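You operate a simulated robot arm through the tools that you are given. There is no shell and no other tool.

The job below is to be done with a simulated two-armed robot. You get a single attempt, and the scene is never put back.

JOB
The screen at seat 35 hangs crooked: level it with the level bar.
Fine: lay the bar on top, free the swivel lock, turn till it shows LEVEL, lock again and put the bar back. Set down upright: level bar. Where these are worked on the way, their far stop is far enough and under half their travel is too little: swivel lock.

The check looks at the end state, three seconds after you hand in, the way a careful person would. Anything else that was tipped, shoved, dropped, spilled or broken makes it a failure.

ROBOT AND FRAMES
Two 7-joint arms with fingered hands on one trunk that stands fixed in place. Base frame: the origin is at the foot of the trunk, x ahead of it, y to its left, z up. Readings come in mm, rad, newtons and seconds.
The left shoulder is at [200, 135, 1095], the right one opposite. With the tool pointing down near the work surface each hand reaches from about 100 to 940 mm from the base axis, measured 20 degrees to its own side. Payload 4 kg a hand.
The tool frame of a hand sits at the grasp point between the pads (the TCP): z along the fingers, y along the line on which they close. The tips reach 25 mm beyond it. Largest opening 88 mm; the body of the gripper starts 29 mm behind the TCP. The gripper is a hand of 4 fingers: y runs from the thumb to the fingers, the wrist lies at [-13, -106, -174] in the tool frame, and closing takes about 1.5 s.
Orientation is that of the tool frame in the base frame, as a unit quaternion [x, y, z, w]. With the fingers straight down and the wrist toward the robot, the tool's x, y and z point along [0, 1, 0], [1, 0, 0] and [0, 0, -1] of the base frame.

CONTROLS
- The arms move only by the tool send_rows. It takes "left_moves", "right_moves" or both (then of equal length, played together; a hand with none holds still); each is a list of rows, each a list of 6 numbers: the turn, a rotation vector about the base's x, y, z in units of 8 degrees (1.0 is 8 degrees), then the shift along the base's x, y, z in units of 40 mm (1.0 is 40 mm). In form: [[ax, ay, az, dx, dy, dz], ...]. A call has 1 to 20 rows; each row shifts and turns the commanded pose from where the row before left it. "left_hand" and "right_hand" are, for a hand that has rows, the finger opening in mm, from 0 to 88, set as the call begins (left out, the last holds). A call with a number of a shift or a turn outside -1 to 1 is refused whole. Each row takes 0.2 s and may step no farther than 50 mm and 0.15 rad from the row before; otherwise, or with a gripper value out of range, the whole call is refused. Where a pose cannot be reached the arm comes as near as it can. A force on the tool above 40 N (or 10 N above the force at the start of the call, whichever is more), or a blocked arm, ends the call early, and 0.2 s more pass. The fingers move at their own pace (about 153 mm/s each) and stop on an object; they squeeze with about 30 N. The grip force told is the motor's: it shows also when the fingers shut on nothing. Time passes only in rows, and 0.2 s behind the last, so rows that do not move let the fingers close. It gives the time, the measured TCP pose, the force on the tool (base axes), the opening and the grip force at its end, in the units of the frame above (readings bear some noise), with the torque about the TCP (base axes, N m) and any sound that the robot's microphone picked up.
- Cameras (640 x 400 px; columns grow to the right, rows downward): "scene" is now at [97.9, -89.4, 1707.4]; the picture's right is [-0.85, -0.52, 0.00], its down [-0.31, 0.50, -0.81] and it looks along [0.42, -0.69, -0.59] (base axes); focal length 214 px, centre (320, 200). "left" rides on the left gripper at [-64, -83, -98] in its tool frame; the picture's right is [-0.62, -0.37, 0.69], its down [0.71, -0.63, 0.30] and it looks along [0.32, 0.68, 0.65] (tool axes); focal length 265 px, centre (320, 200). "right" rides on the right gripper at [64, -83, -98] in its tool frame; the picture's right is [-0.62, 0.37, -0.69], its down [-0.71, -0.63, 0.30] and it looks along [-0.33, 0.68, 0.65] (tool axes); focal length 265 px, centre (320, 200). There is no depth. A picture from a camera that has moved, and an enlarged one, comes with that camera's place and axes in the base frame and with its lens. The place of the scene camera against the robot may be out by one fixed shift of up to 25 mm in any direction.
- camera(camera): a new picture of that camera. It takes no simulated time.
- move_column(by): slides the trunk up (or, below 0, down) by that many mm; the arms and the scene camera ride with it, the base frame stays. It gives what a move gives, with no picture.
- set_fingers(index, middle, ring, thumb_bend, thumb_turn, hand): sets how far each is bent, from 0 (flat) to 1 (curled in); at 0.3 the hand is open as for a grip, at 0.7 the pads meet at the TCP. One left out holds its place. A second passes; each finger stops where it meets its share of the squeeze, and holds until it gets a number again. A gripper value or a shape takes the hand back. It gives what a move gives, with no picture; readings hold the bend of each and the force on the fingers (four entries, about 0 where the hand has none), thumb and palm. thumb_turn goes from beside the hand (0) to across from the fingers (1), as for a grip.
- preshape(shape, hand): the hand has 4 fingers and takes this shape, open, in about a second: jaw (thumb against the fingers, like two jaws); tri (thumb and two fingers); tip (a fingertip pinch); poke (one finger out to press); point (the index stretched); flat (the hand flat); cup (the hand cupped); fist (a fist). The gripper value then closes the fingers along that shape, each until it touches; the sizes above hold for jaw. It gives what a move gives, with no picture.
- aim_head(pan, tilt): turns the head with the scene camera to pan (to the left, within 1.693 rad either way) and tilt (down, from -0.506 to 1.204), counted from straight ahead of the robot. It gives what a move gives.
- zoom(camera, box): a new picture of the part [left, top, right, bottom] of that camera's present view, enlarged. It takes no simulated time.
- job_done(): hands the job in; it is judged then, once.

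Places have to be worked out from the pictures, the camera data and where the tool is seen. Open the grippers and draw the arms clear of the work before you hand the job in, unless the task says otherwise.

The tools are called after "Emit:" by a JSON object that holds its "api" and its "payload". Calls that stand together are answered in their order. send_rows: Moves the arms, as the interface text tells. Its arguments: {"type":"object","properties":{"left_moves":{"type":"array","items":{"type":"array","items":{"type":"number"}}},"left_hand":{"type":"number"},"right_moves":{"type":"array","items":{"type":"array","items":{"type":"number"}}},"right_hand":{"type":"number"}},"required":[]} The other tools are called the same way: move_column (by) slides the trunk up or down; preshape (shape, hand) gives the hand a shape; set_fingers (index, middle, ring, thumb_bend, thumb_turn, hand) moves the fingers one by one; aim_head (pan, tilt) turns the head that bears the scene camera; camera (camera) takes a picture; zoom (camera, box) takes an enlarged picture of a part of a camera's view; job_done () hands the job in.

At the start:

```text
time: 0.0
left_tool_pos: [628.2, -102.3, 1476.1]
left_tool_rot: [0.707, 0.707, 0.0, 0.0]
left_force: [-0.7, -0.1, 0.4]
left_torque: [0.03, -0.02, 0.02]
left_grip_width: 87.5
left_gripper_force: 0.0
left_shape: jaw
left_bend: [0.3, 0.3, 0.3, 0.3, 0.98]
left_finger forces: [0.1, 0.0, 0.0, 0.1, 0.1, 0.1]
right_tool_pos: [310.5, -403.0, 1540.1]
right_tool_rot: [0.708, 0.707, 0.001, -0.001]
right_force: [0.4, -0.5, 0.7]
right_torque: [0.0, -0.03, 0.03]
right_grip_width: 87.6
right_gripper_force: 0.1
right_shape: jaw
right_bend: [0.3, 0.3, 0.3, 0.3, 0.98]
right_finger forces: [0.0, 0.0, 0.0, 0.0, 0.0, 0.1]
trunk travel left (down, up): [-700.0, 70.0]
head pan, tilt: [-1.018, 0.63]
```

scene: 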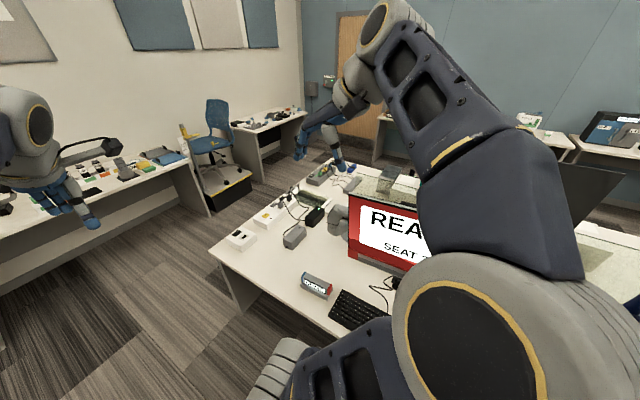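
right: 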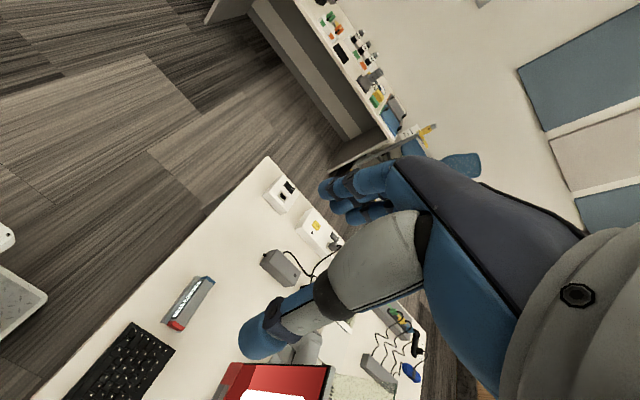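
left: 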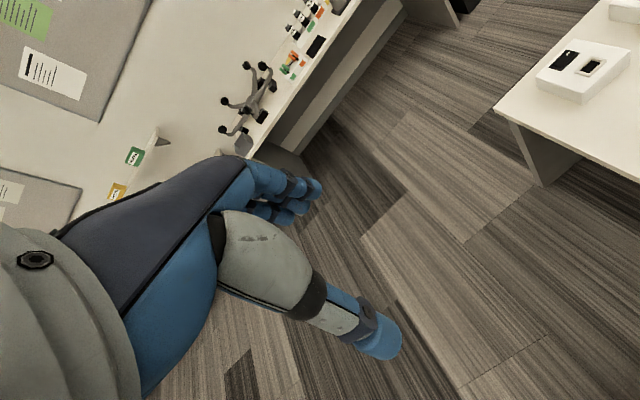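

The scene shows a desk with a red screen labelled "SEAT …", partly hidden by the right arm. I will turn the head to look for seat 35's screen and the level bar.

Emit:
{"api": "aim_head", "payload": {"pan": -0.5, "tilt": 0.7}}

Emit:
{"api": "camera", "payload": {"camera": "scene"}}

Emit:
{"api": "aim_head", "payload": {"pan": 0.2, "tilt": 0.7}}

Emit:
{"api": "camera", "payload": {"camera": "scene"}}

Emit:
{"api": "aim_head", "payload": {"pan": 1.0, "tilt": 0.7}}

Emit:
{"api": "camera", "payload": {"camera": "scene"}}

```text
time: 0.9
left_tool_pos: [629.2, -101.6, 1477.5]
left_tool_rot: [0.707, 0.707, 0.0, 0.0]
left_force: [0.5, -0.2, 0.0]
left_torque: [0.01, -0.01, 0.03]
left_grip_width: 87.3
left_gripper_force: 0.0
left_shape: jaw
left_bend: [0.3, 0.3, 0.3, 0.3, 0.98]
left_finger forces: [0.0, 0.0, 0.1, 0.1, 0.0, 0.1]
right_tool_pos: [311.1, -403.3, 1539.2]
right_tool_rot: [0.707, 0.707, 0.0, 0.0]
right_force: [0.0, -0.8, -0.8]
right_torque: [-0.02, 0.02, 0.0]
right_grip_width: 87.5
right_gripper_force: 0.1
right_shape: jaw
right_bend: [0.3, 0.3, 0.3, 0.3, 0.98]
right_finger forces: [0.0, 0.1, 0.0, 0.0, 0.0, 0.1]
trunk travel left (down, up): [-700.0, 70.0]
head pan, tilt: [-0.499, 0.7]
```

```text
taken
camera scene: at [126.5, -55.7, 1701.4], right [-0.48, -0.88, 0.0], down [-0.57, 0.31, -0.77], along [0.67, -0.37, -0.64], focal length 214 px, centre (320, 200)
```

scene: 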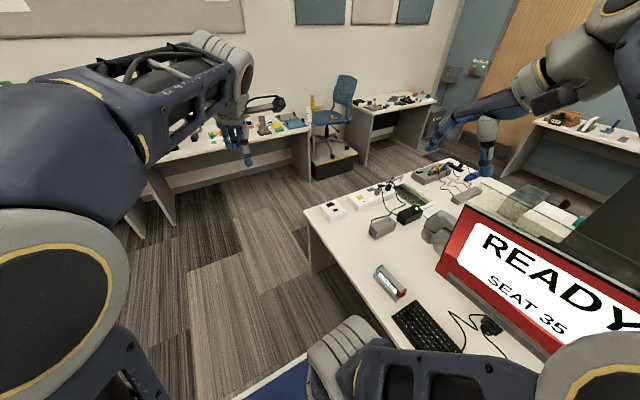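

```text
time: 2.0
left_tool_pos: [628.4, -101.6, 1476.7]
left_tool_rot: [0.707, 0.707, -0.001, -0.001]
left_force: [-0.2, -0.1, 0.6]
left_torque: [0.03, 0.01, -0.01]
left_grip_width: 87.6
left_gripper_force: 0.1
left_shape: jaw
left_bend: [0.3, 0.3, 0.3, 0.3, 0.98]
left_finger forces: [0.0, 0.1, 0.1, 0.0, 0.1, 0.0]
right_tool_pos: [310.4, -402.9, 1539.6]
right_tool_rot: [0.708, 0.706, 0.0, -0.001]
right_force: [0.0, 0.2, -0.9]
right_torque: [-0.03, -0.02, 0.0]
right_grip_width: 87.5
right_gripper_force: 0.0
right_shape: jaw
right_bend: [0.3, 0.3, 0.3, 0.3, 0.98]
right_finger forces: [0.1, 0.0, 0.1, 0.0, 0.0, 0.0]
trunk travel left (down, up): [-700.0, 70.0]
head pan, tilt: [0.201, 0.7]
```

```text
taken
camera scene: at [135.3, 1.9, 1701.4], right [0.2, -0.98, 0.0], down [-0.63, -0.13, -0.76], along [0.75, 0.15, -0.64], focal length 214 px, centre (320, 200)
```

scene: 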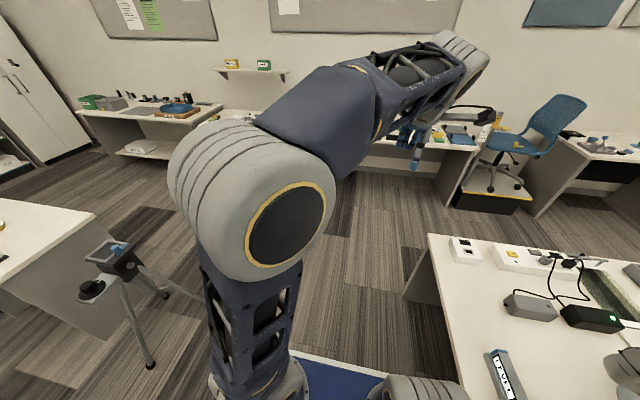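

```text
time: 3.1
left_tool_pos: [629.2, -102.3, 1477.0]
left_tool_rot: [0.707, 0.707, 0.0, 0.0]
left_force: [0.5, 0.0, -0.3]
left_torque: [0.03, 0.03, 0.0]
left_grip_width: 87.3
left_gripper_force: 0.1
left_shape: jaw
left_bend: [0.3, 0.3, 0.3, 0.3, 0.98]
left_finger forces: [0.0, 0.0, 0.0, 0.0, 0.0, 0.0]
right_tool_pos: [310.3, -401.3, 1539.9]
right_tool_rot: [0.707, 0.707, 0.001, -0.001]
right_force: [0.1, 0.3, 0.2]
right_torque: [0.0, -0.02, -0.05]
right_grip_width: 87.9
right_gripper_force: 0.0
right_shape: jaw
right_bend: [0.3, 0.3, 0.3, 0.3, 0.98]
right_finger forces: [0.0, 0.0, 0.1, 0.0, 0.0, 0.0]
trunk travel left (down, up): [-700.0, 70.0]
head pan, tilt: [1.0, 0.7]
```

```text
taken
camera scene: at [98.0, 56.5, 1701.4], right [0.84, -0.54, 0.0], down [-0.35, -0.54, -0.76], along [0.41, 0.64, -0.64], focal length 214 px, centre (320, 200)
```

scene: 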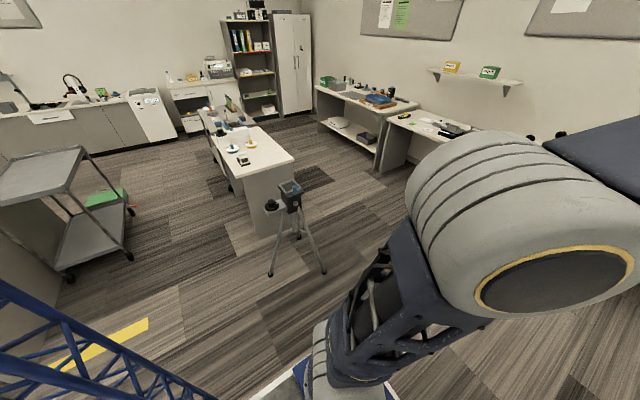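

Seat 35's red screen is on the desk to the right; a small bar with lettering lies on that desk. I'll look closer from several pan angles.

Emit:
{"api": "aim_head", "payload": {"pan": -0.75, "tilt": 0.9}}

Emit:
{"api": "camera", "payload": {"camera": "scene"}}

Emit:
{"api": "aim_head", "payload": {"pan": -1.4, "tilt": 0.9}}

Emit:
{"api": "camera", "payload": {"camera": "scene"}}

```text
time: 4.9
left_tool_pos: [628.8, -103.0, 1476.4]
left_tool_rot: [0.707, 0.707, 0.0, 0.0]
left_force: [-0.4, -0.5, -0.6]
left_torque: [0.01, 0.01, 0.01]
left_grip_width: 87.5
left_gripper_force: 0.1
left_shape: jaw
left_bend: [0.3, 0.3, 0.3, 0.3, 0.98]
left_finger forces: [0.0, 0.0, 0.1, 0.0, 0.0, 0.1]
right_tool_pos: [310.0, -402.8, 1540.1]
right_tool_rot: [0.708, 0.706, 0.0, 0.001]
right_force: [-0.2, -0.6, -0.4]
right_torque: [0.01, 0.0, 0.0]
right_grip_width: 87.4
right_gripper_force: 0.0
right_shape: jaw
right_bend: [0.3, 0.3, 0.3, 0.3, 0.98]
right_finger forces: [0.0, 0.0, 0.1, 0.1, 0.0, 0.0]
trunk travel left (down, up): [-700.0, 70.0]
head pan, tilt: [-0.75, 0.901]
```

```text
taken
camera scene: at [107.2, -66.4, 1685.2], right [-0.68, -0.73, 0.0], down [-0.57, 0.53, -0.62], along [0.45, -0.42, -0.78], focal length 214 px, centre (320, 200)
```

scene: 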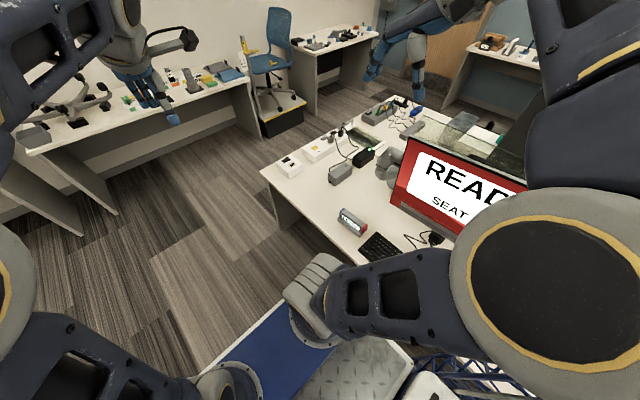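

```text
time: 6.0
left_tool_pos: [628.0, -103.2, 1477.0]
left_tool_rot: [0.707, 0.707, 0.0, 0.0]
left_force: [1.0, -0.1, 0.5]
left_torque: [0.03, -0.01, 0.01]
left_grip_width: 87.7
left_gripper_force: 0.1
left_shape: jaw
left_bend: [0.3, 0.3, 0.3, 0.3, 0.98]
left_finger forces: [0.0, 0.1, 0.0, 0.0, 0.1, 0.0]
right_tool_pos: [310.9, -401.3, 1539.4]
right_tool_rot: [0.708, 0.707, 0.001, -0.001]
right_force: [0.9, 0.2, -0.1]
right_torque: [-0.02, 0.0, -0.01]
right_grip_width: 87.6
right_gripper_force: 0.0
right_shape: jaw
right_bend: [0.3, 0.3, 0.3, 0.3, 0.98]
right_finger forces: [0.1, 0.0, 0.0, 0.1, 0.1, 0.0]
trunk travel left (down, up): [-700.0, 70.0]
head pan, tilt: [-1.4, 0.901]
```

```text
taken
camera scene: at [64.9, -89.3, 1685.2], right [-0.99, -0.17, 0.0], down [-0.13, 0.77, -0.62], along [0.11, -0.61, -0.78], focal length 214 px, centre (320, 200)
```

scene: 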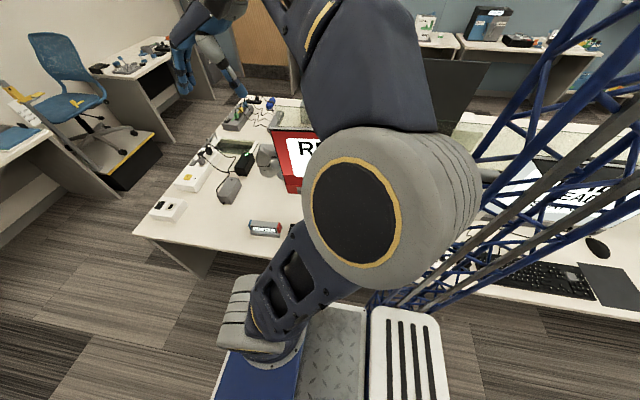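

The bar appears to be near (430, -600) on the desk. I'll zoom in on the bar and the screen from two head angles.

Emit:
{"api": "aim_head", "payload": {"pan": -0.6, "tilt": 0.7}}

Emit:
{"api": "zoom", "payload": {"camera": "scene", "box": [280, 140, 600, 340]}}

Emit:
{"api": "zoom", "payload": {"camera": "right", "box": [100, 200, 420, 400]}}

Emit:
{"api": "aim_head", "payload": {"pan": -0.4, "tilt": 0.8}}

Emit:
{"api": "zoom", "payload": {"camera": "scene", "box": [380, 160, 640, 322]}}

```text
time: 7.1
left_tool_pos: [628.1, -102.5, 1477.3]
left_tool_rot: [0.707, 0.707, 0.0, 0.0]
left_force: [0.1, 0.7, 0.4]
left_torque: [-0.03, 0.04, -0.02]
left_grip_width: 87.7
left_gripper_force: 0.2
left_shape: jaw
left_bend: [0.3, 0.3, 0.3, 0.3, 0.98]
left_finger forces: [0.1, 0.0, 0.0, 0.0, 0.1, 0.1]
right_tool_pos: [310.6, -402.8, 1539.7]
right_tool_rot: [0.708, 0.706, 0.001, 0.0]
right_force: [-0.1, 0.3, -0.6]
right_torque: [-0.02, -0.02, 0.0]
right_grip_width: 87.4
right_gripper_force: 0.1
right_shape: jaw
right_bend: [0.3, 0.3, 0.3, 0.3, 0.98]
right_finger forces: [0.0, 0.0, 0.1, 0.0, 0.1, 0.1]
trunk travel left (down, up): [-700.0, 70.0]
head pan, tilt: [-0.6, 0.7]
```

```text
2.00 times, centred on (440, 240) of scene
camera zoom: at [122.0, -63.0, 1701.4], right [-0.57, -0.82, 0.0], down [-0.53, 0.36, -0.76], along [0.63, -0.43, -0.64], focal length 429 px, centre (80, 120)
```

zoom: 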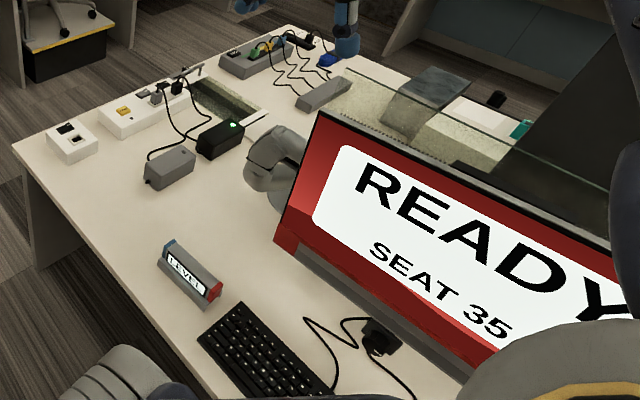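

```text
2.00 times, centred on (260, 300) of right
camera zoom: at [226.7, -338.4, 1636.4], right [0.37, -0.62, 0.69], down [-0.63, -0.71, -0.31], along [0.68, -0.33, -0.65], focal length 531 px, centre (440, 0)
```

zoom: 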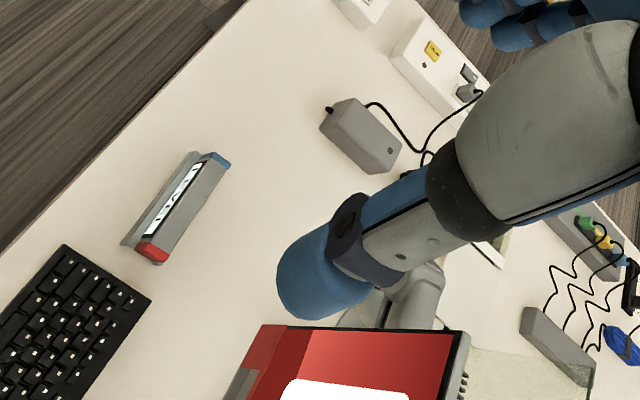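

```text
time: 7.8
left_tool_pos: [627.5, -103.1, 1475.4]
left_tool_rot: [0.707, 0.707, 0.0, 0.0]
left_force: [-0.1, 0.4, 0.2]
left_torque: [0.02, -0.01, 0.02]
left_grip_width: 87.3
left_gripper_force: 0.1
left_shape: jaw
left_bend: [0.3, 0.3, 0.3, 0.3, 0.98]
left_finger forces: [0.1, 0.1, 0.0, 0.1, 0.0, 0.1]
right_tool_pos: [310.4, -402.5, 1538.6]
right_tool_rot: [0.708, 0.706, 0.001, -0.001]
right_force: [1.3, 0.2, 0.6]
right_torque: [-0.01, -0.02, -0.01]
right_grip_width: 87.3
right_gripper_force: 0.0
right_shape: jaw
right_bend: [0.3, 0.3, 0.3, 0.3, 0.98]
right_finger forces: [0.0, 0.0, 0.1, 0.0, 0.0, 0.0]
trunk travel left (down, up): [-700.0, 70.0]
head pan, tilt: [-0.4, 0.799]
```

```text
2.46 times, centred on (510, 241) of scene
camera zoom: at [126.3, -46.4, 1693.2], right [-0.39, -0.92, 0.0], down [-0.66, 0.28, -0.7], along [0.64, -0.27, -0.72], focal length 528 px, centre (-148, 99)
```

zoom: 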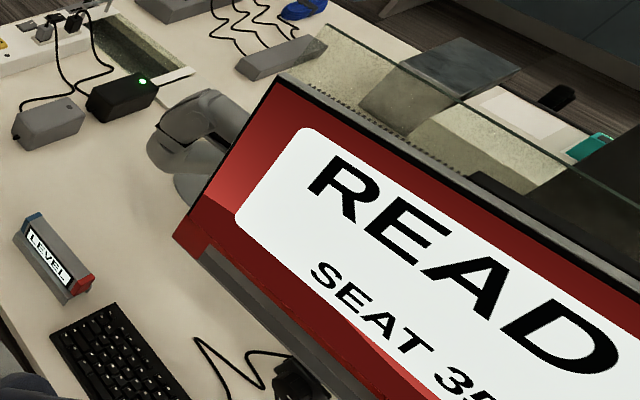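

The bar (showing LEVEL as it lies on the desk) and the screen's left corner near (375,-758,1215) are visible, but the right arm hides the rest. I'll draw the right hand forward and down, staying in front of the desk, to clear the view, and move the left arm leftward.

Emit:
{"api": "send_rows", "payload": {"right_moves": [[0, 0, 0, 0.6, 0.5, -0.8], [0, 0, 0, 0.6, 0.5, -0.8], [0, 0, 0, 0.6, 0.5, -0.8], [0, 0, 0, 0.6, 0.5, -0.8], [0, 0, 0, 0.6, 0.5, -0.8], [0, 0, 0, 0.6, 0.5, -0.8]], "left_moves": [[0, 0, 0, -0.3, 1, 0], [0, 0, 0, -0.3, 1, 0], [0, 0, 0, -0.3, 1, 0], [0, 0, 0, -0.3, 1, 0], [0, 0, 0, -0.3, 1, 0], [0, 0, 0, -0.3, 1, 0]]}}

Emit:
{"api": "aim_head", "payload": {"pan": -1.3, "tilt": 0.75}}

Emit:
{"api": "camera", "payload": {"camera": "scene"}}

Emit:
{"api": "camera", "payload": {"camera": "right"}}

```text
time: 9.2
left_tool_pos: [555.6, 137.4, 1477.6]
left_tool_rot: [0.708, 0.706, 0.0, 0.0]
left_force: [-0.1, -0.3, -0.4]
left_torque: [0.04, 0.02, -0.03]
left_grip_width: 87.3
left_gripper_force: 0.1
left_shape: jaw
left_bend: [0.3, 0.3, 0.3, 0.3, 0.98]
left_finger forces: [0.0, 0.0, 0.1, 0.0, 0.0, 0.0]
right_tool_pos: [454.7, -282.7, 1346.8]
right_tool_rot: [0.708, 0.706, 0.001, 0.0]
right_force: [-0.5, -0.4, -0.3]
right_torque: [0.01, 0.02, 0.0]
right_grip_width: 87.4
right_gripper_force: 0.1
right_shape: jaw
right_bend: [0.3, 0.3, 0.3, 0.3, 0.98]
right_finger forces: [0.0, 0.0, 0.0, 0.0, 0.0, 0.0]
trunk travel left (down, up): [-700.0, 70.0]
head pan, tilt: [-0.4, 0.799]
```

```text
time: 10.4
left_tool_pos: [555.7, 137.3, 1477.3]
left_tool_rot: [0.707, 0.707, 0.0, 0.001]
left_force: [0.5, -0.3, -1.1]
left_torque: [0.01, 0.04, 0.0]
left_grip_width: 87.6
left_gripper_force: 0.0
left_shape: jaw
left_bend: [0.3, 0.3, 0.3, 0.3, 0.98]
left_finger forces: [0.1, 0.0, 0.1, 0.0, 0.1, 0.0]
right_tool_pos: [455.2, -282.9, 1349.2]
right_tool_rot: [0.708, 0.706, 0.001, -0.001]
right_force: [-0.6, 0.5, -0.7]
right_torque: [-0.02, 0.0, -0.03]
right_grip_width: 87.8
right_gripper_force: 0.1
right_shape: jaw
right_bend: [0.3, 0.3, 0.3, 0.3, 0.98]
right_finger forces: [0.0, 0.0, 0.0, 0.1, 0.1, 0.0]
trunk travel left (down, up): [-700.0, 70.0]
head pan, tilt: [-1.3, 0.75]
```

```text
taken
camera scene: at [74.2, -94.8, 1697.1], right [-0.96, -0.27, 0.0], down [-0.18, 0.66, -0.73], along [0.2, -0.7, -0.68], focal length 214 px, centre (320, 200)
```

scene: 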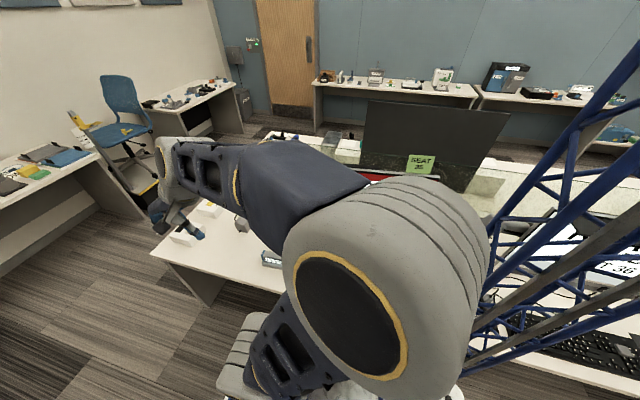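

```text
taken
camera right: at [370.6, -218.8, 1445.7], right [0.37, -0.62, 0.69], down [-0.63, -0.71, -0.31], along [0.68, -0.33, -0.65], focal length 265 px, centre (320, 200)
```

right: 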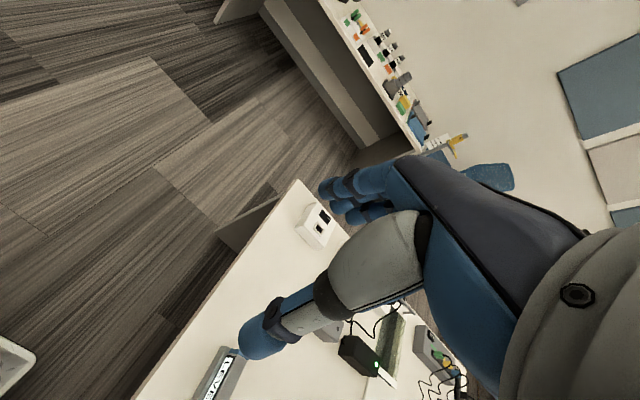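

The elbow blocks the head view, so I'll turn the right hand to face the desk (-y) and use its own camera to view the screen.

Emit:
{"api": "send_rows", "payload": {"right_moves": [[0, 0, -0.9375, -0.3, -0.2, 0.1], [0, 0, -0.9375, -0.3, -0.2, 0.1], [0, 0, -0.9375, -0.3, -0.2, 0.1], [0, 0, -0.9375, -0.3, -0.2, 0.1], [0, 0, -0.9375, -0.3, -0.2, 0.1], [0, 0, -0.9375, -0.3, -0.2, 0.1], [0, 0, -0.9375, -0.3, -0.2, 0.1], [0, 0, -0.9375, -0.3, -0.2, 0.1], [0, 0, -0.9375, -0.3, -0.2, 0.1], [0, 0, -0.9375, -0.3, -0.2, 0.1], [0, 0, -0.9375, -0.3, -0.2, 0.1], [0, 0, -0.9375, -0.3, -0.2, 0.1]]}}

Emit:
{"api": "camera", "payload": {"camera": "scene"}}

Emit:
{"api": "camera", "payload": {"camera": "right"}}

```text
time: 11.8
left_tool_pos: [555.9, 136.5, 1477.6]
left_tool_rot: [0.708, 0.706, 0.001, 0.0]
left_force: [0.4, -0.5, 0.8]
left_torque: [0.0, 0.02, -0.01]
left_grip_width: 87.4
left_gripper_force: 0.0
left_shape: jaw
left_bend: [0.3, 0.3, 0.3, 0.3, 0.98]
left_finger forces: [0.0, 0.0, 0.1, 0.0, 0.0, 0.1]
right_tool_pos: [420.0, -290.5, 1360.6]
right_tool_rot: [0.88, 0.475, -0.01, -0.015]
right_force: [0.8, 0.1, 0.0]
right_torque: [0.01, 0.03, -0.01]
right_grip_width: 87.6
right_gripper_force: 0.0
right_shape: jaw
right_bend: [0.3, 0.3, 0.3, 0.3, 0.98]
right_finger forces: [0.1, 0.0, 0.0, 0.1, 0.0, 0.0]
trunk travel left (down, up): [-700.0, 70.0]
head pan, tilt: [-1.3, 0.75]
stopped in row 7 (right hand): the arm was blocked; the commanded pose is now the measured one
```

```text
taken
camera scene: at [74.1, -94.9, 1697.1], right [-0.96, -0.27, 0.0], down [-0.18, 0.66, -0.73], along [0.2, -0.7, -0.68], focal length 214 px, centre (320, 200)
```

scene: 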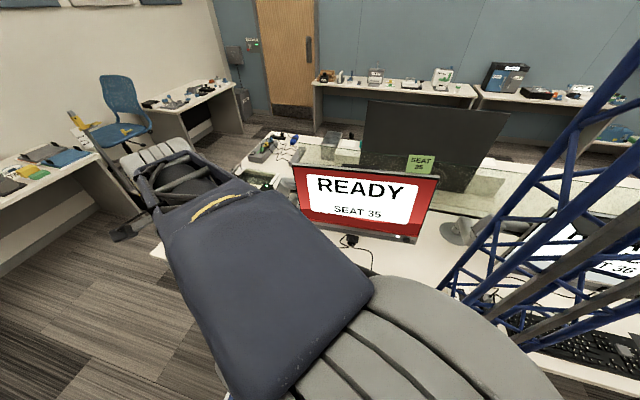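

```text
taken
camera right: at [389.1, -193.9, 1460.7], right [-0.01, -0.73, 0.68], down [-0.93, -0.25, -0.28], along [0.37, -0.63, -0.68], focal length 265 px, centre (320, 200)
```

right: 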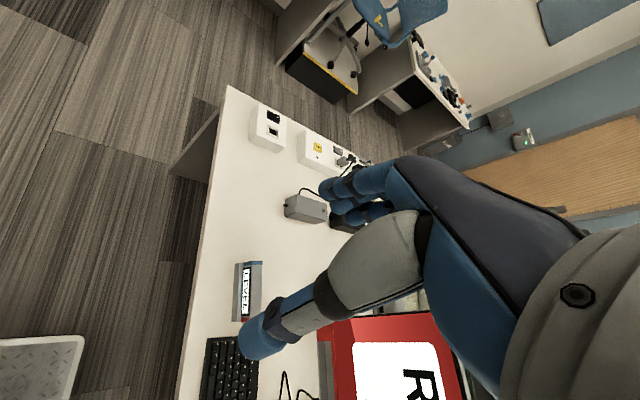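

The screen is now visible. I'll zoom in for details on the screen tilt, its stand and the lock.

Emit:
{"api": "zoom", "payload": {"camera": "scene", "box": [240, 130, 480, 280]}}

Emit:
{"api": "zoom", "payload": {"camera": "scene", "box": [400, 160, 560, 260]}}

Emit:
{"api": "zoom", "payload": {"camera": "right", "box": [180, 220, 480, 400]}}

```text
2.67 times, centred on (360, 205) of scene
camera zoom: at [74.1, -94.9, 1697.1], right [-0.96, -0.27, 0.0], down [-0.18, 0.66, -0.73], along [0.2, -0.7, -0.68], focal length 572 px, centre (213, 187)
```

zoom: 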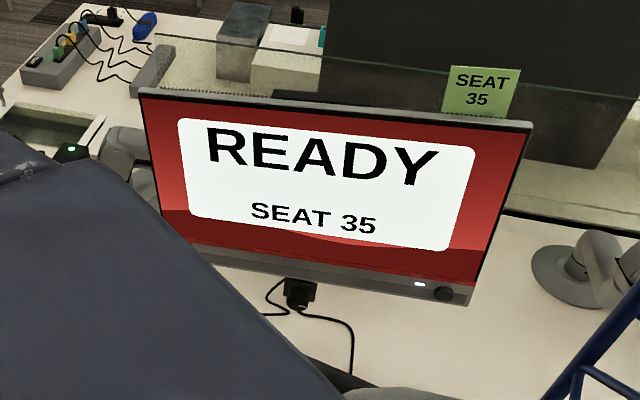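

```text
4.00 times, centred on (480, 210) of scene
camera zoom: at [74.1, -94.9, 1697.1], right [-0.96, -0.27, 0.0], down [-0.18, 0.66, -0.73], along [0.2, -0.7, -0.68], focal length 858 px, centre (-320, 160)
```

zoom: 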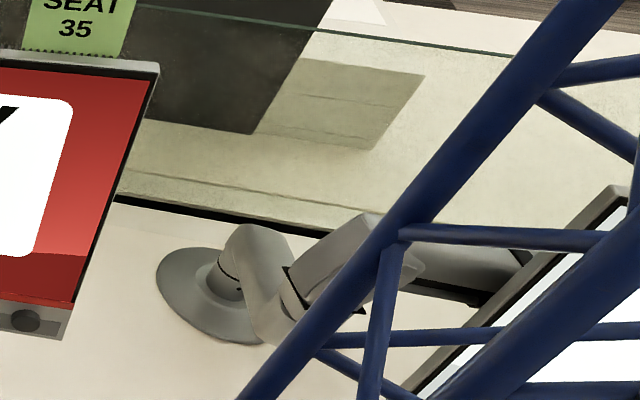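

```text
2.13 times, centred on (330, 310) of right
camera zoom: at [389.1, -193.9, 1460.7], right [-0.01, -0.73, 0.68], down [-0.93, -0.25, -0.28], along [0.37, -0.63, -0.68], focal length 566 px, centre (299, -35)
```

zoom: 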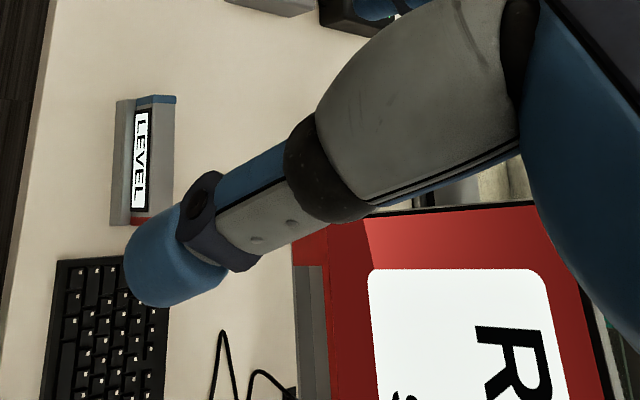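

The screen spans roughly x −180…375 at y≈−758, z 870–1265, with its −x (viewer's right) side about 4° high; the bar is at about (428,−575,750) along x. I'll move the right hand outward and lower, then try the remaining turn so that its camera faces the screen.

Emit:
{"api": "send_rows", "payload": {"right_moves": [[0, 0, 0, 0, -0.7, -0.5], [0, 0, 0, 0, -0.7, -0.5], [0, 0, 0, 0, -0.7, -0.5], [0, 0, 0, 0, -0.7, -0.3], [0, 0, -0.5, 0, -0.5, 0], [0, 0, -0.5, 0, -0.5, 0], [0, 0, -0.5, 0, 0, 0], [0, 0, -0.5, 0, 0, 0]]}}

Emit:
{"api": "camera", "payload": {"camera": "scene"}}

Emit:
{"api": "camera", "payload": {"camera": "right"}}

```text
time: 13.6
left_tool_pos: [555.1, 137.4, 1477.0]
left_tool_rot: [0.707, 0.707, 0.001, 0.0]
left_force: [-0.2, -0.5, 0.2]
left_torque: [0.02, -0.02, -0.02]
left_grip_width: 87.6
left_gripper_force: 0.0
left_shape: jaw
left_bend: [0.3, 0.3, 0.3, 0.3, 0.98]
left_finger forces: [0.1, 0.0, 0.0, 0.0, 0.0, 0.1]
right_tool_pos: [419.6, -444.2, 1289.0]
right_tool_rot: [0.938, 0.345, -0.007, -0.016]
right_force: [0.3, 0.2, 0.2]
right_torque: [0.03, -0.02, 0.0]
right_grip_width: 87.7
right_gripper_force: 0.1
right_shape: jaw
right_bend: [0.3, 0.3, 0.3, 0.3, 0.98]
right_finger forces: [0.0, 0.0, 0.0, 0.0, 0.1, 0.0]
trunk travel left (down, up): [-700.0, 70.0]
head pan, tilt: [-1.3, 0.75]
```

```text
taken
camera scene: at [74.1, -94.9, 1697.1], right [-0.96, -0.27, 0.0], down [-0.18, 0.66, -0.73], along [0.2, -0.7, -0.68], focal length 214 px, centre (320, 200)
```

scene: 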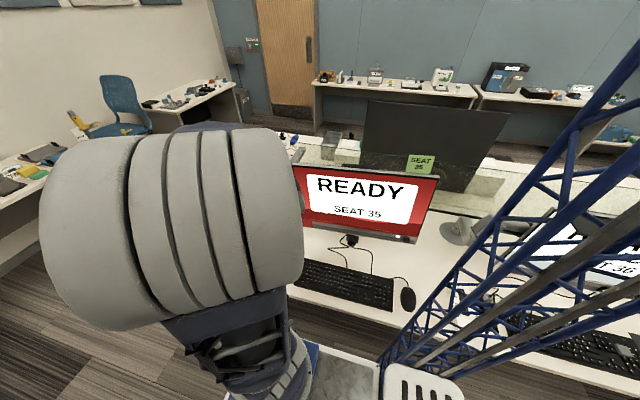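

```text
taken
camera right: at [416.7, -342.3, 1388.4], right [-0.22, -0.7, 0.68], down [-0.96, 0.02, -0.28], along [0.18, -0.71, -0.68], focal length 265 px, centre (320, 200)
```

right: 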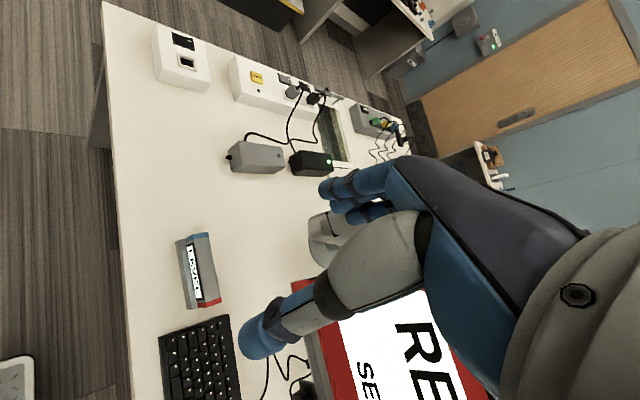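

That worked. I'll finish the turn to face −y and shift the hand toward −x to see the whole screen.

Emit:
{"api": "send_rows", "payload": {"right_moves": [[0, 0, -0.7, -0.4, 0, 0.2], [0, 0, -0.7, -0.4, 0, 0.2], [0, 0, -0.7, -0.4, 0, 0.2], [0, 0, -0.7, -0.4, 0, 0.2], [0, 0, -0.7, -0.4, 0, 0.2], [0, 0, -0.7, -0.4, 0, 0.2], [0, 0, -0.7, -0.4, 0, 0.2]]}}

Emit:
{"api": "camera", "payload": {"camera": "scene"}}

Emit:
{"api": "camera", "payload": {"camera": "right"}}

```text
time: 15.2
left_tool_pos: [555.3, 136.4, 1477.8]
left_tool_rot: [0.707, 0.707, -0.001, 0.0]
left_force: [0.7, -1.3, -0.1]
left_torque: [-0.01, 0.0, 0.0]
left_grip_width: 87.6
left_gripper_force: 0.0
left_shape: jaw
left_bend: [0.3, 0.3, 0.3, 0.3, 0.98]
left_finger forces: [0.0, 0.0, 0.0, 0.1, 0.0, 0.1]
right_tool_pos: [307.1, -444.0, 1345.5]
right_tool_rot: [1.0, 0.011, -0.002, -0.02]
right_force: [0.2, -0.1, -1.1]
right_torque: [-0.03, 0.0, -0.01]
right_grip_width: 88.0
right_gripper_force: 0.1
right_shape: jaw
right_bend: [0.3, 0.3, 0.3, 0.3, 0.98]
right_finger forces: [0.1, 0.0, 0.1, 0.0, 0.1, 0.1]
trunk travel left (down, up): [-700.0, 70.0]
head pan, tilt: [-1.3, 0.75]
```

```text
taken
camera scene: at [74.2, -94.9, 1697.1], right [-0.96, -0.27, 0.0], down [-0.18, 0.66, -0.73], along [0.2, -0.7, -0.68], focal length 214 px, centre (320, 200)
```

scene: 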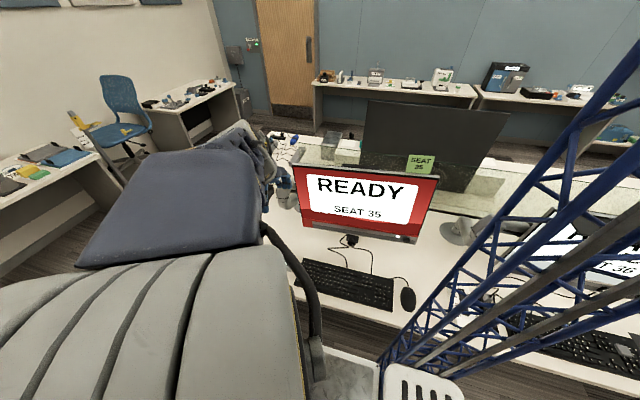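

```text
taken
camera right: at [369.1, -363.8, 1445.3], right [-0.61, -0.41, 0.68], down [-0.73, 0.63, -0.28], along [-0.31, -0.67, -0.68], focal length 265 px, centre (320, 200)
```

right: 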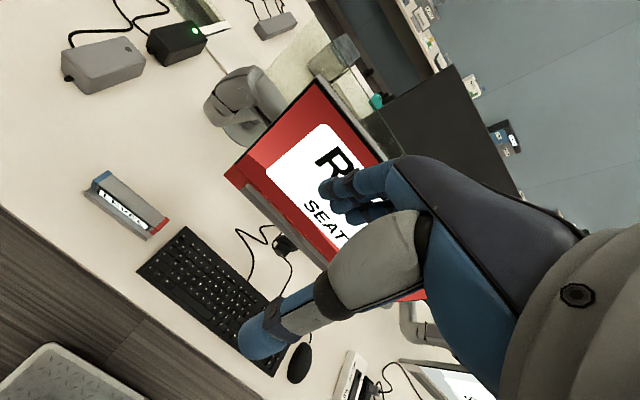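

Now I'll zoom in closely on the black knob at the screen's lower right, and at the mount on the left behind the screen.

Emit:
{"api": "zoom", "payload": {"camera": "scene", "box": [370, 220, 434, 260]}}

Emit:
{"api": "zoom", "payload": {"camera": "right", "box": [180, 40, 340, 140]}}

Emit:
{"api": "zoom", "payload": {"camera": "scene", "box": [280, 140, 440, 240]}}

Emit:
{"api": "zoom", "payload": {"camera": "right", "box": [80, 160, 200, 250]}}

```text
10.00 times, centred on (402, 240) of scene
camera zoom: at [74.2, -94.9, 1697.1], right [-0.96, -0.27, 0.0], down [-0.18, 0.66, -0.73], along [0.2, -0.7, -0.68], focal length 2145 px, centre (-500, -200)
```

zoom: 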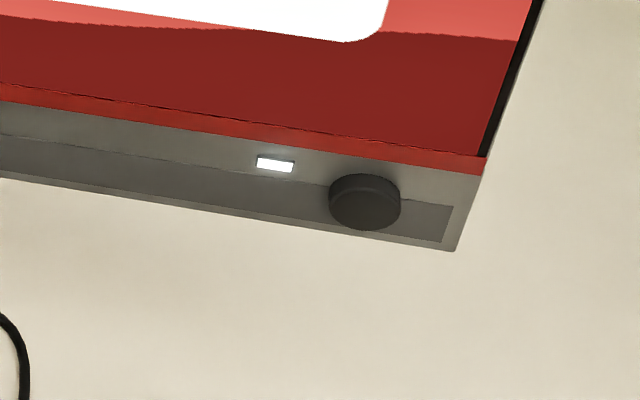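

```text
4.00 times, centred on (260, 90) of right
camera zoom: at [369.1, -363.8, 1445.3], right [-0.61, -0.41, 0.68], down [-0.73, 0.63, -0.28], along [-0.31, -0.67, -0.68], focal length 1062 px, centre (560, 640)
```

zoom: 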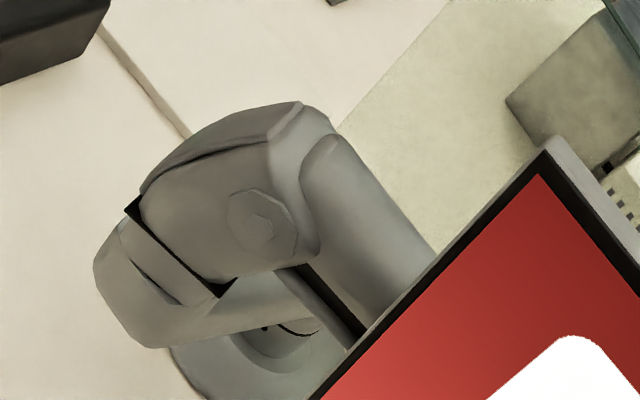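

```text
4.00 times, centred on (360, 190) of scene
camera zoom: at [74.2, -94.9, 1697.1], right [-0.96, -0.27, 0.0], down [-0.18, 0.66, -0.73], along [0.2, -0.7, -0.68], focal length 858 px, centre (160, 240)
```

zoom: 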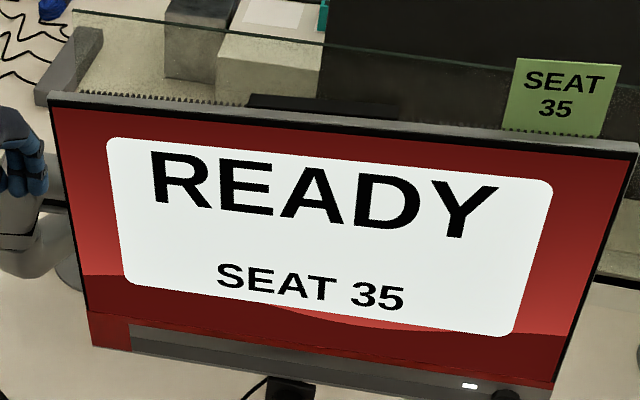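

```text
4.44 times, centred on (140, 205) of right
camera zoom: at [369.1, -363.8, 1445.3], right [-0.61, -0.41, 0.68], down [-0.73, 0.63, -0.28], along [-0.31, -0.67, -0.68], focal length 1180 px, centre (1120, 178)
```

zoom: 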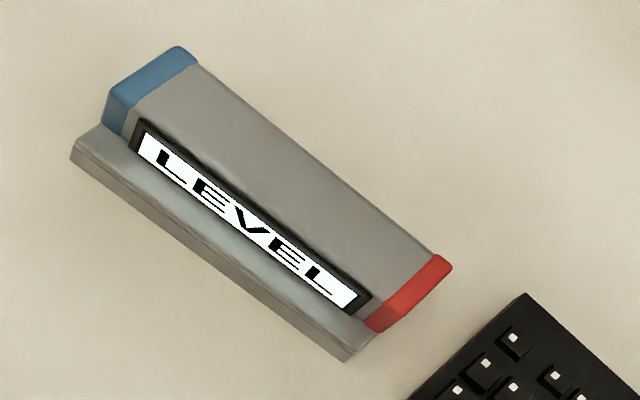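

The bar has a base flange and a readout facing +y. To find the swivel lock I need to see the screen's back, so I'll swing the right hand around to the +x end of the screen with its camera looking along −x.

Emit:
{"api": "send_rows", "payload": {"right_moves": [[0, 0, -0.7, 0.6, -0.3, 0.15], [0, 0, -0.7, 0.6, -0.3, 0.15], [0, 0, -0.7, 0.6, -0.3, 0.15], [0, 0, -0.7, 0.6, -0.3, 0.15], [0, 0, -0.7, 0.4, -0.5, 0.1], [0, 0, -0.7, 0.4, -0.5, 0.1], [0, 0, -0.7, 0.2, -0.6, 0], [0, 0, -0.7, 0.2, -0.6, 0]]}}

Emit:
{"api": "camera", "payload": {"camera": "right"}}

```text
time: 17.0
left_tool_pos: [556.2, 137.2, 1478.6]
left_tool_rot: [0.707, 0.708, 0.0, 0.001]
left_force: [-0.2, 0.3, 0.5]
left_torque: [-0.01, -0.04, 0.01]
left_grip_width: 87.8
left_gripper_force: 0.1
left_shape: jaw
left_bend: [0.3, 0.3, 0.3, 0.3, 0.98]
left_finger forces: [0.1, 0.0, 0.0, 0.0, 0.1, 0.0]
right_tool_pos: [451.8, -579.2, 1377.1]
right_tool_rot: [0.928, -0.372, 0.006, -0.017]
right_force: [-0.1, 0.2, -0.3]
right_torque: [-0.03, -0.01, -0.01]
right_grip_width: 87.7
right_gripper_force: 0.1
right_shape: jaw
right_bend: [0.3, 0.3, 0.3, 0.3, 0.98]
right_finger forces: [0.1, 0.1, 0.1, 0.0, 0.0, 0.0]
trunk travel left (down, up): [-700.0, 70.0]
head pan, tilt: [-1.3, 0.75]
```

```text
taken
camera right: at [552.9, -566.3, 1477.8], right [-0.72, 0.14, 0.68], down [-0.08, 0.96, -0.28], along [-0.69, -0.25, -0.68], focal length 265 px, centre (320, 200)
```

right: 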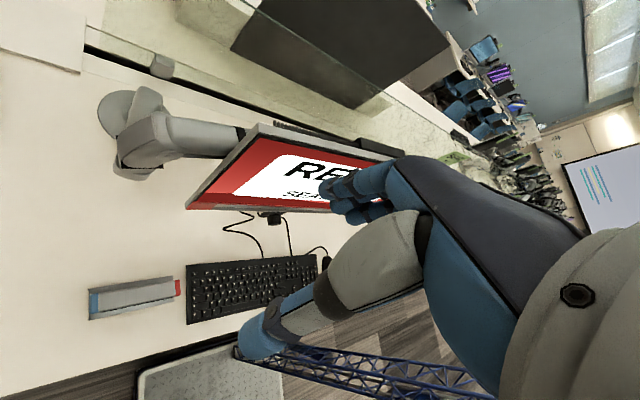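

I can see the monitor arm behind the screen. I'll continue farther in −y with more yaw to see the back.

Emit:
{"api": "send_rows", "payload": {"right_moves": [[0, 0, -0.6, 0, -0.6, 0], [0, 0, -0.6, 0, -0.6, 0], [0, 0, -0.6, 0, -0.6, 0], [0, 0, -0.6, 0, -0.6, 0], [0, 0, -0.6, 0, -0.6, 0], [0, 0, -0.6, 0, -0.6, 0], [0, 0, -0.6, 0, -0.6, 0], [0, 0, -0.6, 0, -0.6, 0]]}}

Emit:
{"api": "camera", "payload": {"camera": "right"}}

Emit:
{"api": "camera", "payload": {"camera": "scene"}}

```text
time: 18.8
left_tool_pos: [554.6, 138.0, 1477.9]
left_tool_rot: [0.708, 0.706, -0.001, 0.002]
left_force: [-1.1, 0.5, -0.2]
left_torque: [0.03, 0.02, -0.01]
left_grip_width: 87.6
left_gripper_force: 0.1
left_shape: jaw
left_bend: [0.3, 0.3, 0.3, 0.3, 0.98]
left_finger forces: [0.0, 0.0, 0.0, 0.1, 0.0, 0.0]
right_tool_pos: [440.7, -702.1, 1302.7]
right_tool_rot: [0.755, -0.656, 0.012, -0.016]
right_force: [-0.2, 1.1, 0.6]
right_torque: [-0.04, -0.02, 0.01]
right_grip_width: 87.7
right_gripper_force: 0.1
right_shape: jaw
right_bend: [0.3, 0.3, 0.3, 0.3, 0.98]
right_finger forces: [0.0, 0.0, 0.0, 0.0, 0.0, 0.0]
right hand out of reach, approached as far as the arm can: row 5, 6, 7, 8
trunk travel left (down, up): [-700.0, 70.0]
head pan, tilt: [-1.3, 0.75]
```

```text
taken
camera right: at [528.0, -756.4, 1404.0], right [-0.48, 0.56, 0.68], down [0.53, 0.8, -0.28], along [-0.7, 0.23, -0.68], focal length 265 px, centre (320, 200)
```

right: 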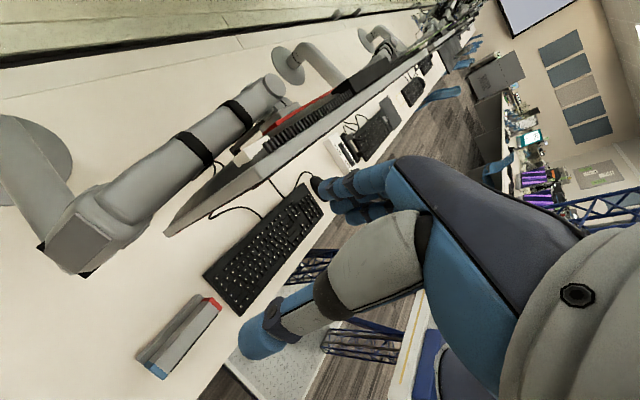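

```text
taken
camera scene: at [73.8, -94.2, 1697.2], right [-0.96, -0.27, 0.0], down [-0.18, 0.66, -0.73], along [0.2, -0.71, -0.68], focal length 214 px, centre (320, 200)
```

scene: 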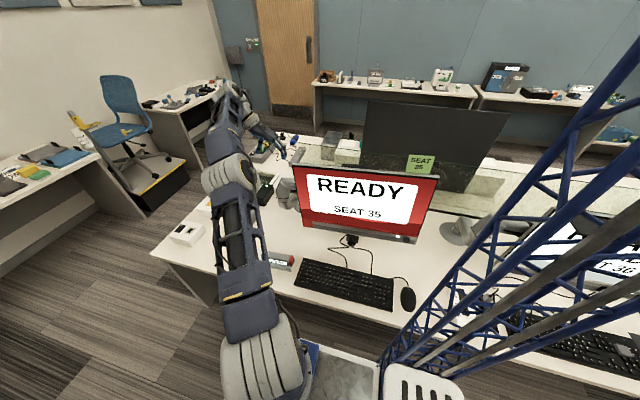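

Emit:
{"api": "zoom", "payload": {"camera": "right", "box": [200, 50, 420, 188]}}

Emit:
{"api": "zoom", "payload": {"camera": "scene", "box": [270, 140, 450, 252]}}

```text
2.90 times, centred on (310, 119) of right
camera zoom: at [528.0, -756.4, 1404.0], right [-0.48, 0.56, 0.68], down [0.53, 0.8, -0.28], along [-0.7, 0.23, -0.68], focal length 769 px, centre (349, 435)
```

zoom: 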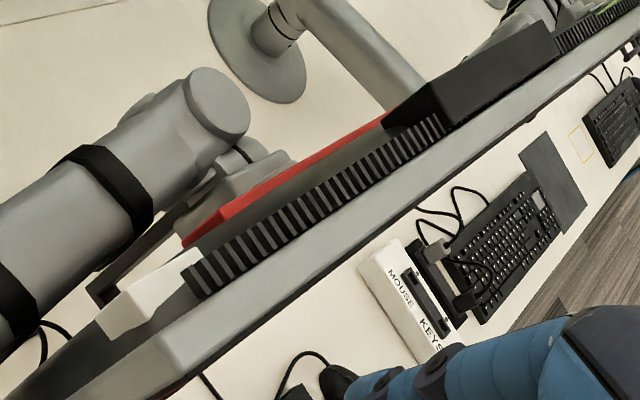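

```text
3.56 times, centred on (360, 196) of scene
camera zoom: at [73.8, -94.2, 1697.2], right [-0.96, -0.27, 0.0], down [-0.18, 0.66, -0.73], along [0.2, -0.71, -0.68], focal length 763 px, centre (178, 214)
```

zoom: 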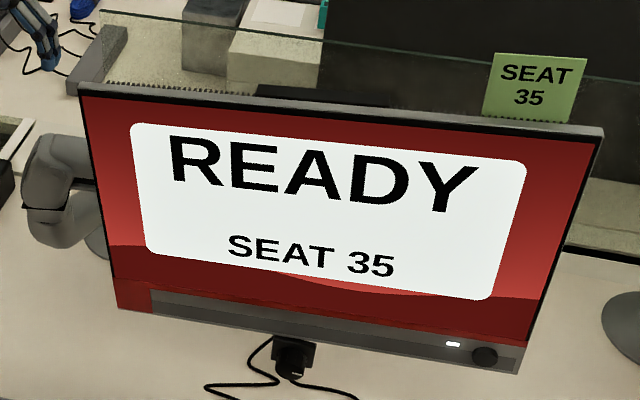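

Behind the screen I see a ridged strip along the top, a black box near the centre, and something red behind. I'll zoom more on it.

Emit:
{"api": "zoom", "payload": {"camera": "right", "box": [230, 80, 310, 130]}}

Emit:
{"api": "zoom", "payload": {"camera": "right", "box": [310, 50, 406, 110]}}

```text
8.00 times, centred on (270, 105) of right
camera zoom: at [528.0, -756.4, 1404.0], right [-0.48, 0.56, 0.68], down [0.53, 0.8, -0.28], along [-0.7, 0.23, -0.68], focal length 2123 px, centre (720, 960)
```

zoom: 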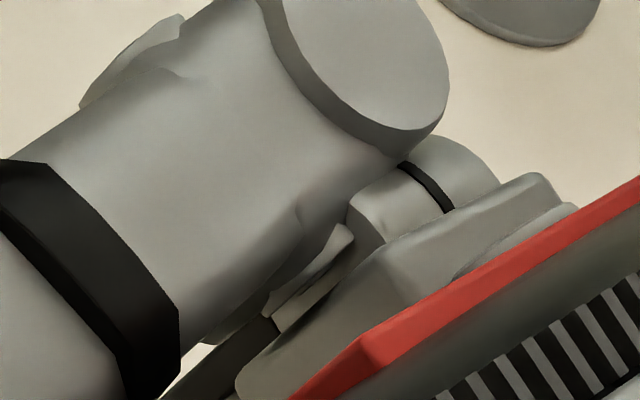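

```text
6.67 times, centred on (358, 80) of right
camera zoom: at [528.0, -756.4, 1404.0], right [-0.48, 0.56, 0.68], down [0.53, 0.8, -0.28], along [-0.7, 0.23, -0.68], focal length 1769 px, centre (67, 1000)
```

zoom: 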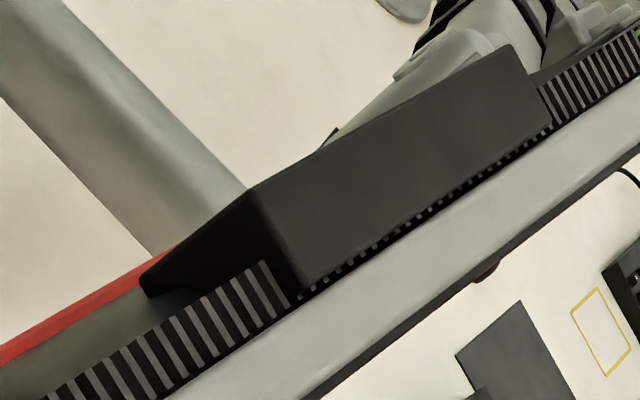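

The red item looks like a bar on the screen's back near the mount; the front knob is another candidate for the lock. I'll compare with the neighbouring seat's screen through the head camera.

Emit:
{"api": "aim_head", "payload": {"pan": -1.65, "tilt": 0.8}}

Emit:
{"api": "camera", "payload": {"camera": "scene"}}

Emit:
{"api": "zoom", "payload": {"camera": "scene", "box": [200, 120, 360, 220]}}

Emit:
{"api": "zoom", "payload": {"camera": "scene", "box": [400, 160, 560, 260]}}

```text
time: 19.7
left_tool_pos: [555.6, 136.5, 1477.0]
left_tool_rot: [0.707, 0.707, -0.001, -0.001]
left_force: [0.6, 0.2, 0.7]
left_torque: [-0.02, -0.01, 0.01]
left_grip_width: 87.8
left_gripper_force: 0.0
left_shape: jaw
left_bend: [0.3, 0.3, 0.3, 0.3, 0.98]
left_finger forces: [0.0, 0.1, 0.0, 0.0, 0.0, 0.0]
right_tool_pos: [441.3, -703.1, 1303.5]
right_tool_rot: [0.756, -0.654, 0.011, -0.015]
right_force: [0.0, -0.4, 0.1]
right_torque: [-0.02, -0.01, -0.04]
right_grip_width: 87.6
right_gripper_force: 0.1
right_shape: jaw
right_bend: [0.3, 0.3, 0.3, 0.3, 0.98]
right_finger forces: [0.0, 0.0, 0.0, 0.0, 0.0, 0.0]
trunk travel left (down, up): [-700.0, 70.0]
head pan, tilt: [-1.649, 0.799]
```

```text
taken
camera scene: at [45.7, -95.4, 1693.1], right [-1.0, 0.08, 0.0], down [0.06, 0.71, -0.7], along [-0.05, -0.7, -0.72], focal length 214 px, centre (320, 200)
```

scene: 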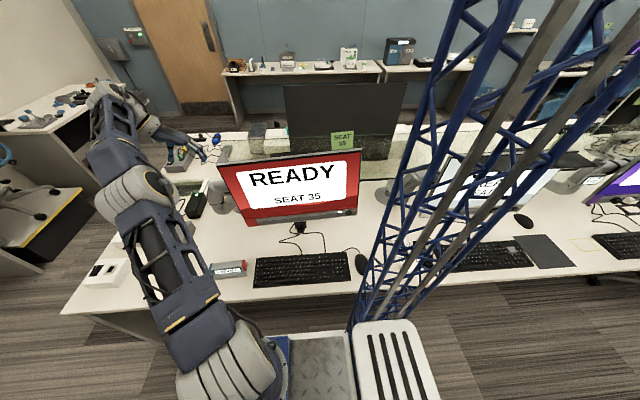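

```text
4.00 times, centred on (280, 170) of scene
camera zoom: at [45.7, -95.4, 1693.1], right [-1.0, 0.08, 0.0], down [0.06, 0.71, -0.7], along [-0.05, -0.7, -0.72], focal length 858 px, centre (480, 320)
```

zoom: 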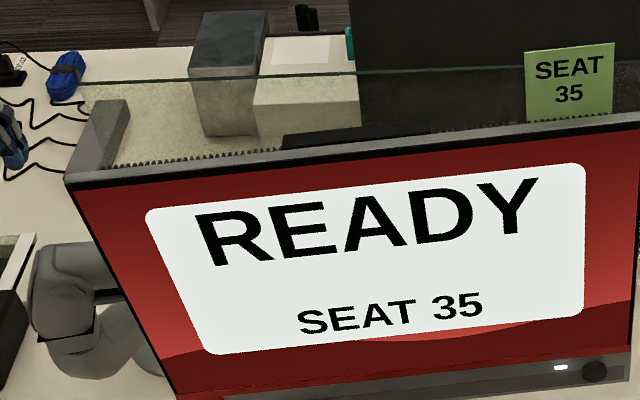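

```text
4.00 times, centred on (480, 210) of scene
camera zoom: at [45.7, -95.4, 1693.1], right [-1.0, 0.08, 0.0], down [0.06, 0.71, -0.7], along [-0.05, -0.7, -0.72], focal length 858 px, centre (-320, 160)
```

zoom: 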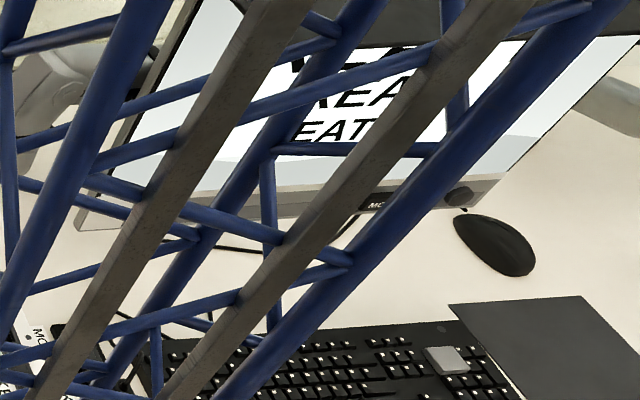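

Seat 36's screen has the same front knob, so that is an ordinary monitor control; the red bar behind is the likely swivel lock. I need the glass partition's position before going behind, so I'll zoom in on the current right view.

Emit:
{"api": "zoom", "payload": {"camera": "right", "box": [0, 0, 320, 200]}}

Emit:
{"api": "zoom", "payload": {"camera": "right", "box": [300, 0, 500, 125]}}

```text
2.00 times, centred on (160, 100) of right
camera zoom: at [528.5, -756.8, 1403.6], right [-0.48, 0.56, 0.68], down [0.53, 0.8, -0.28], along [-0.7, 0.23, -0.68], focal length 531 px, centre (640, 400)
```

zoom: 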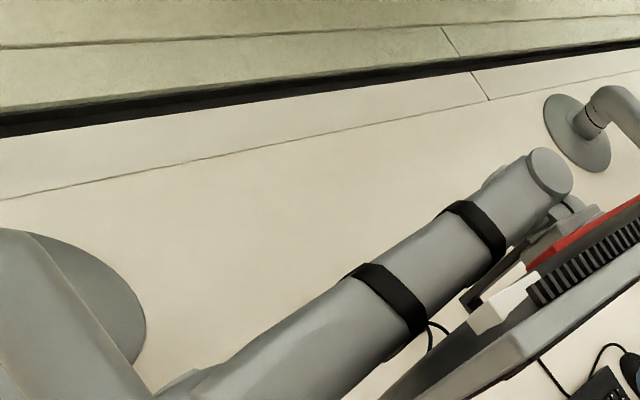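

```text
3.20 times, centred on (400, 62) of right
camera zoom: at [528.5, -756.8, 1403.6], right [-0.48, 0.56, 0.68], down [0.53, 0.8, -0.28], along [-0.7, 0.23, -0.68], focal length 849 px, centre (64, 640)
```

zoom: 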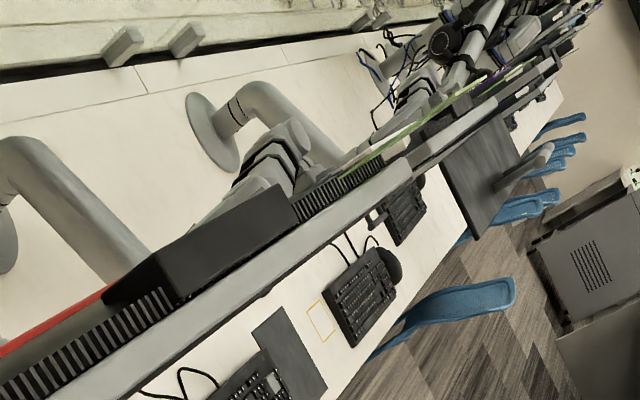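

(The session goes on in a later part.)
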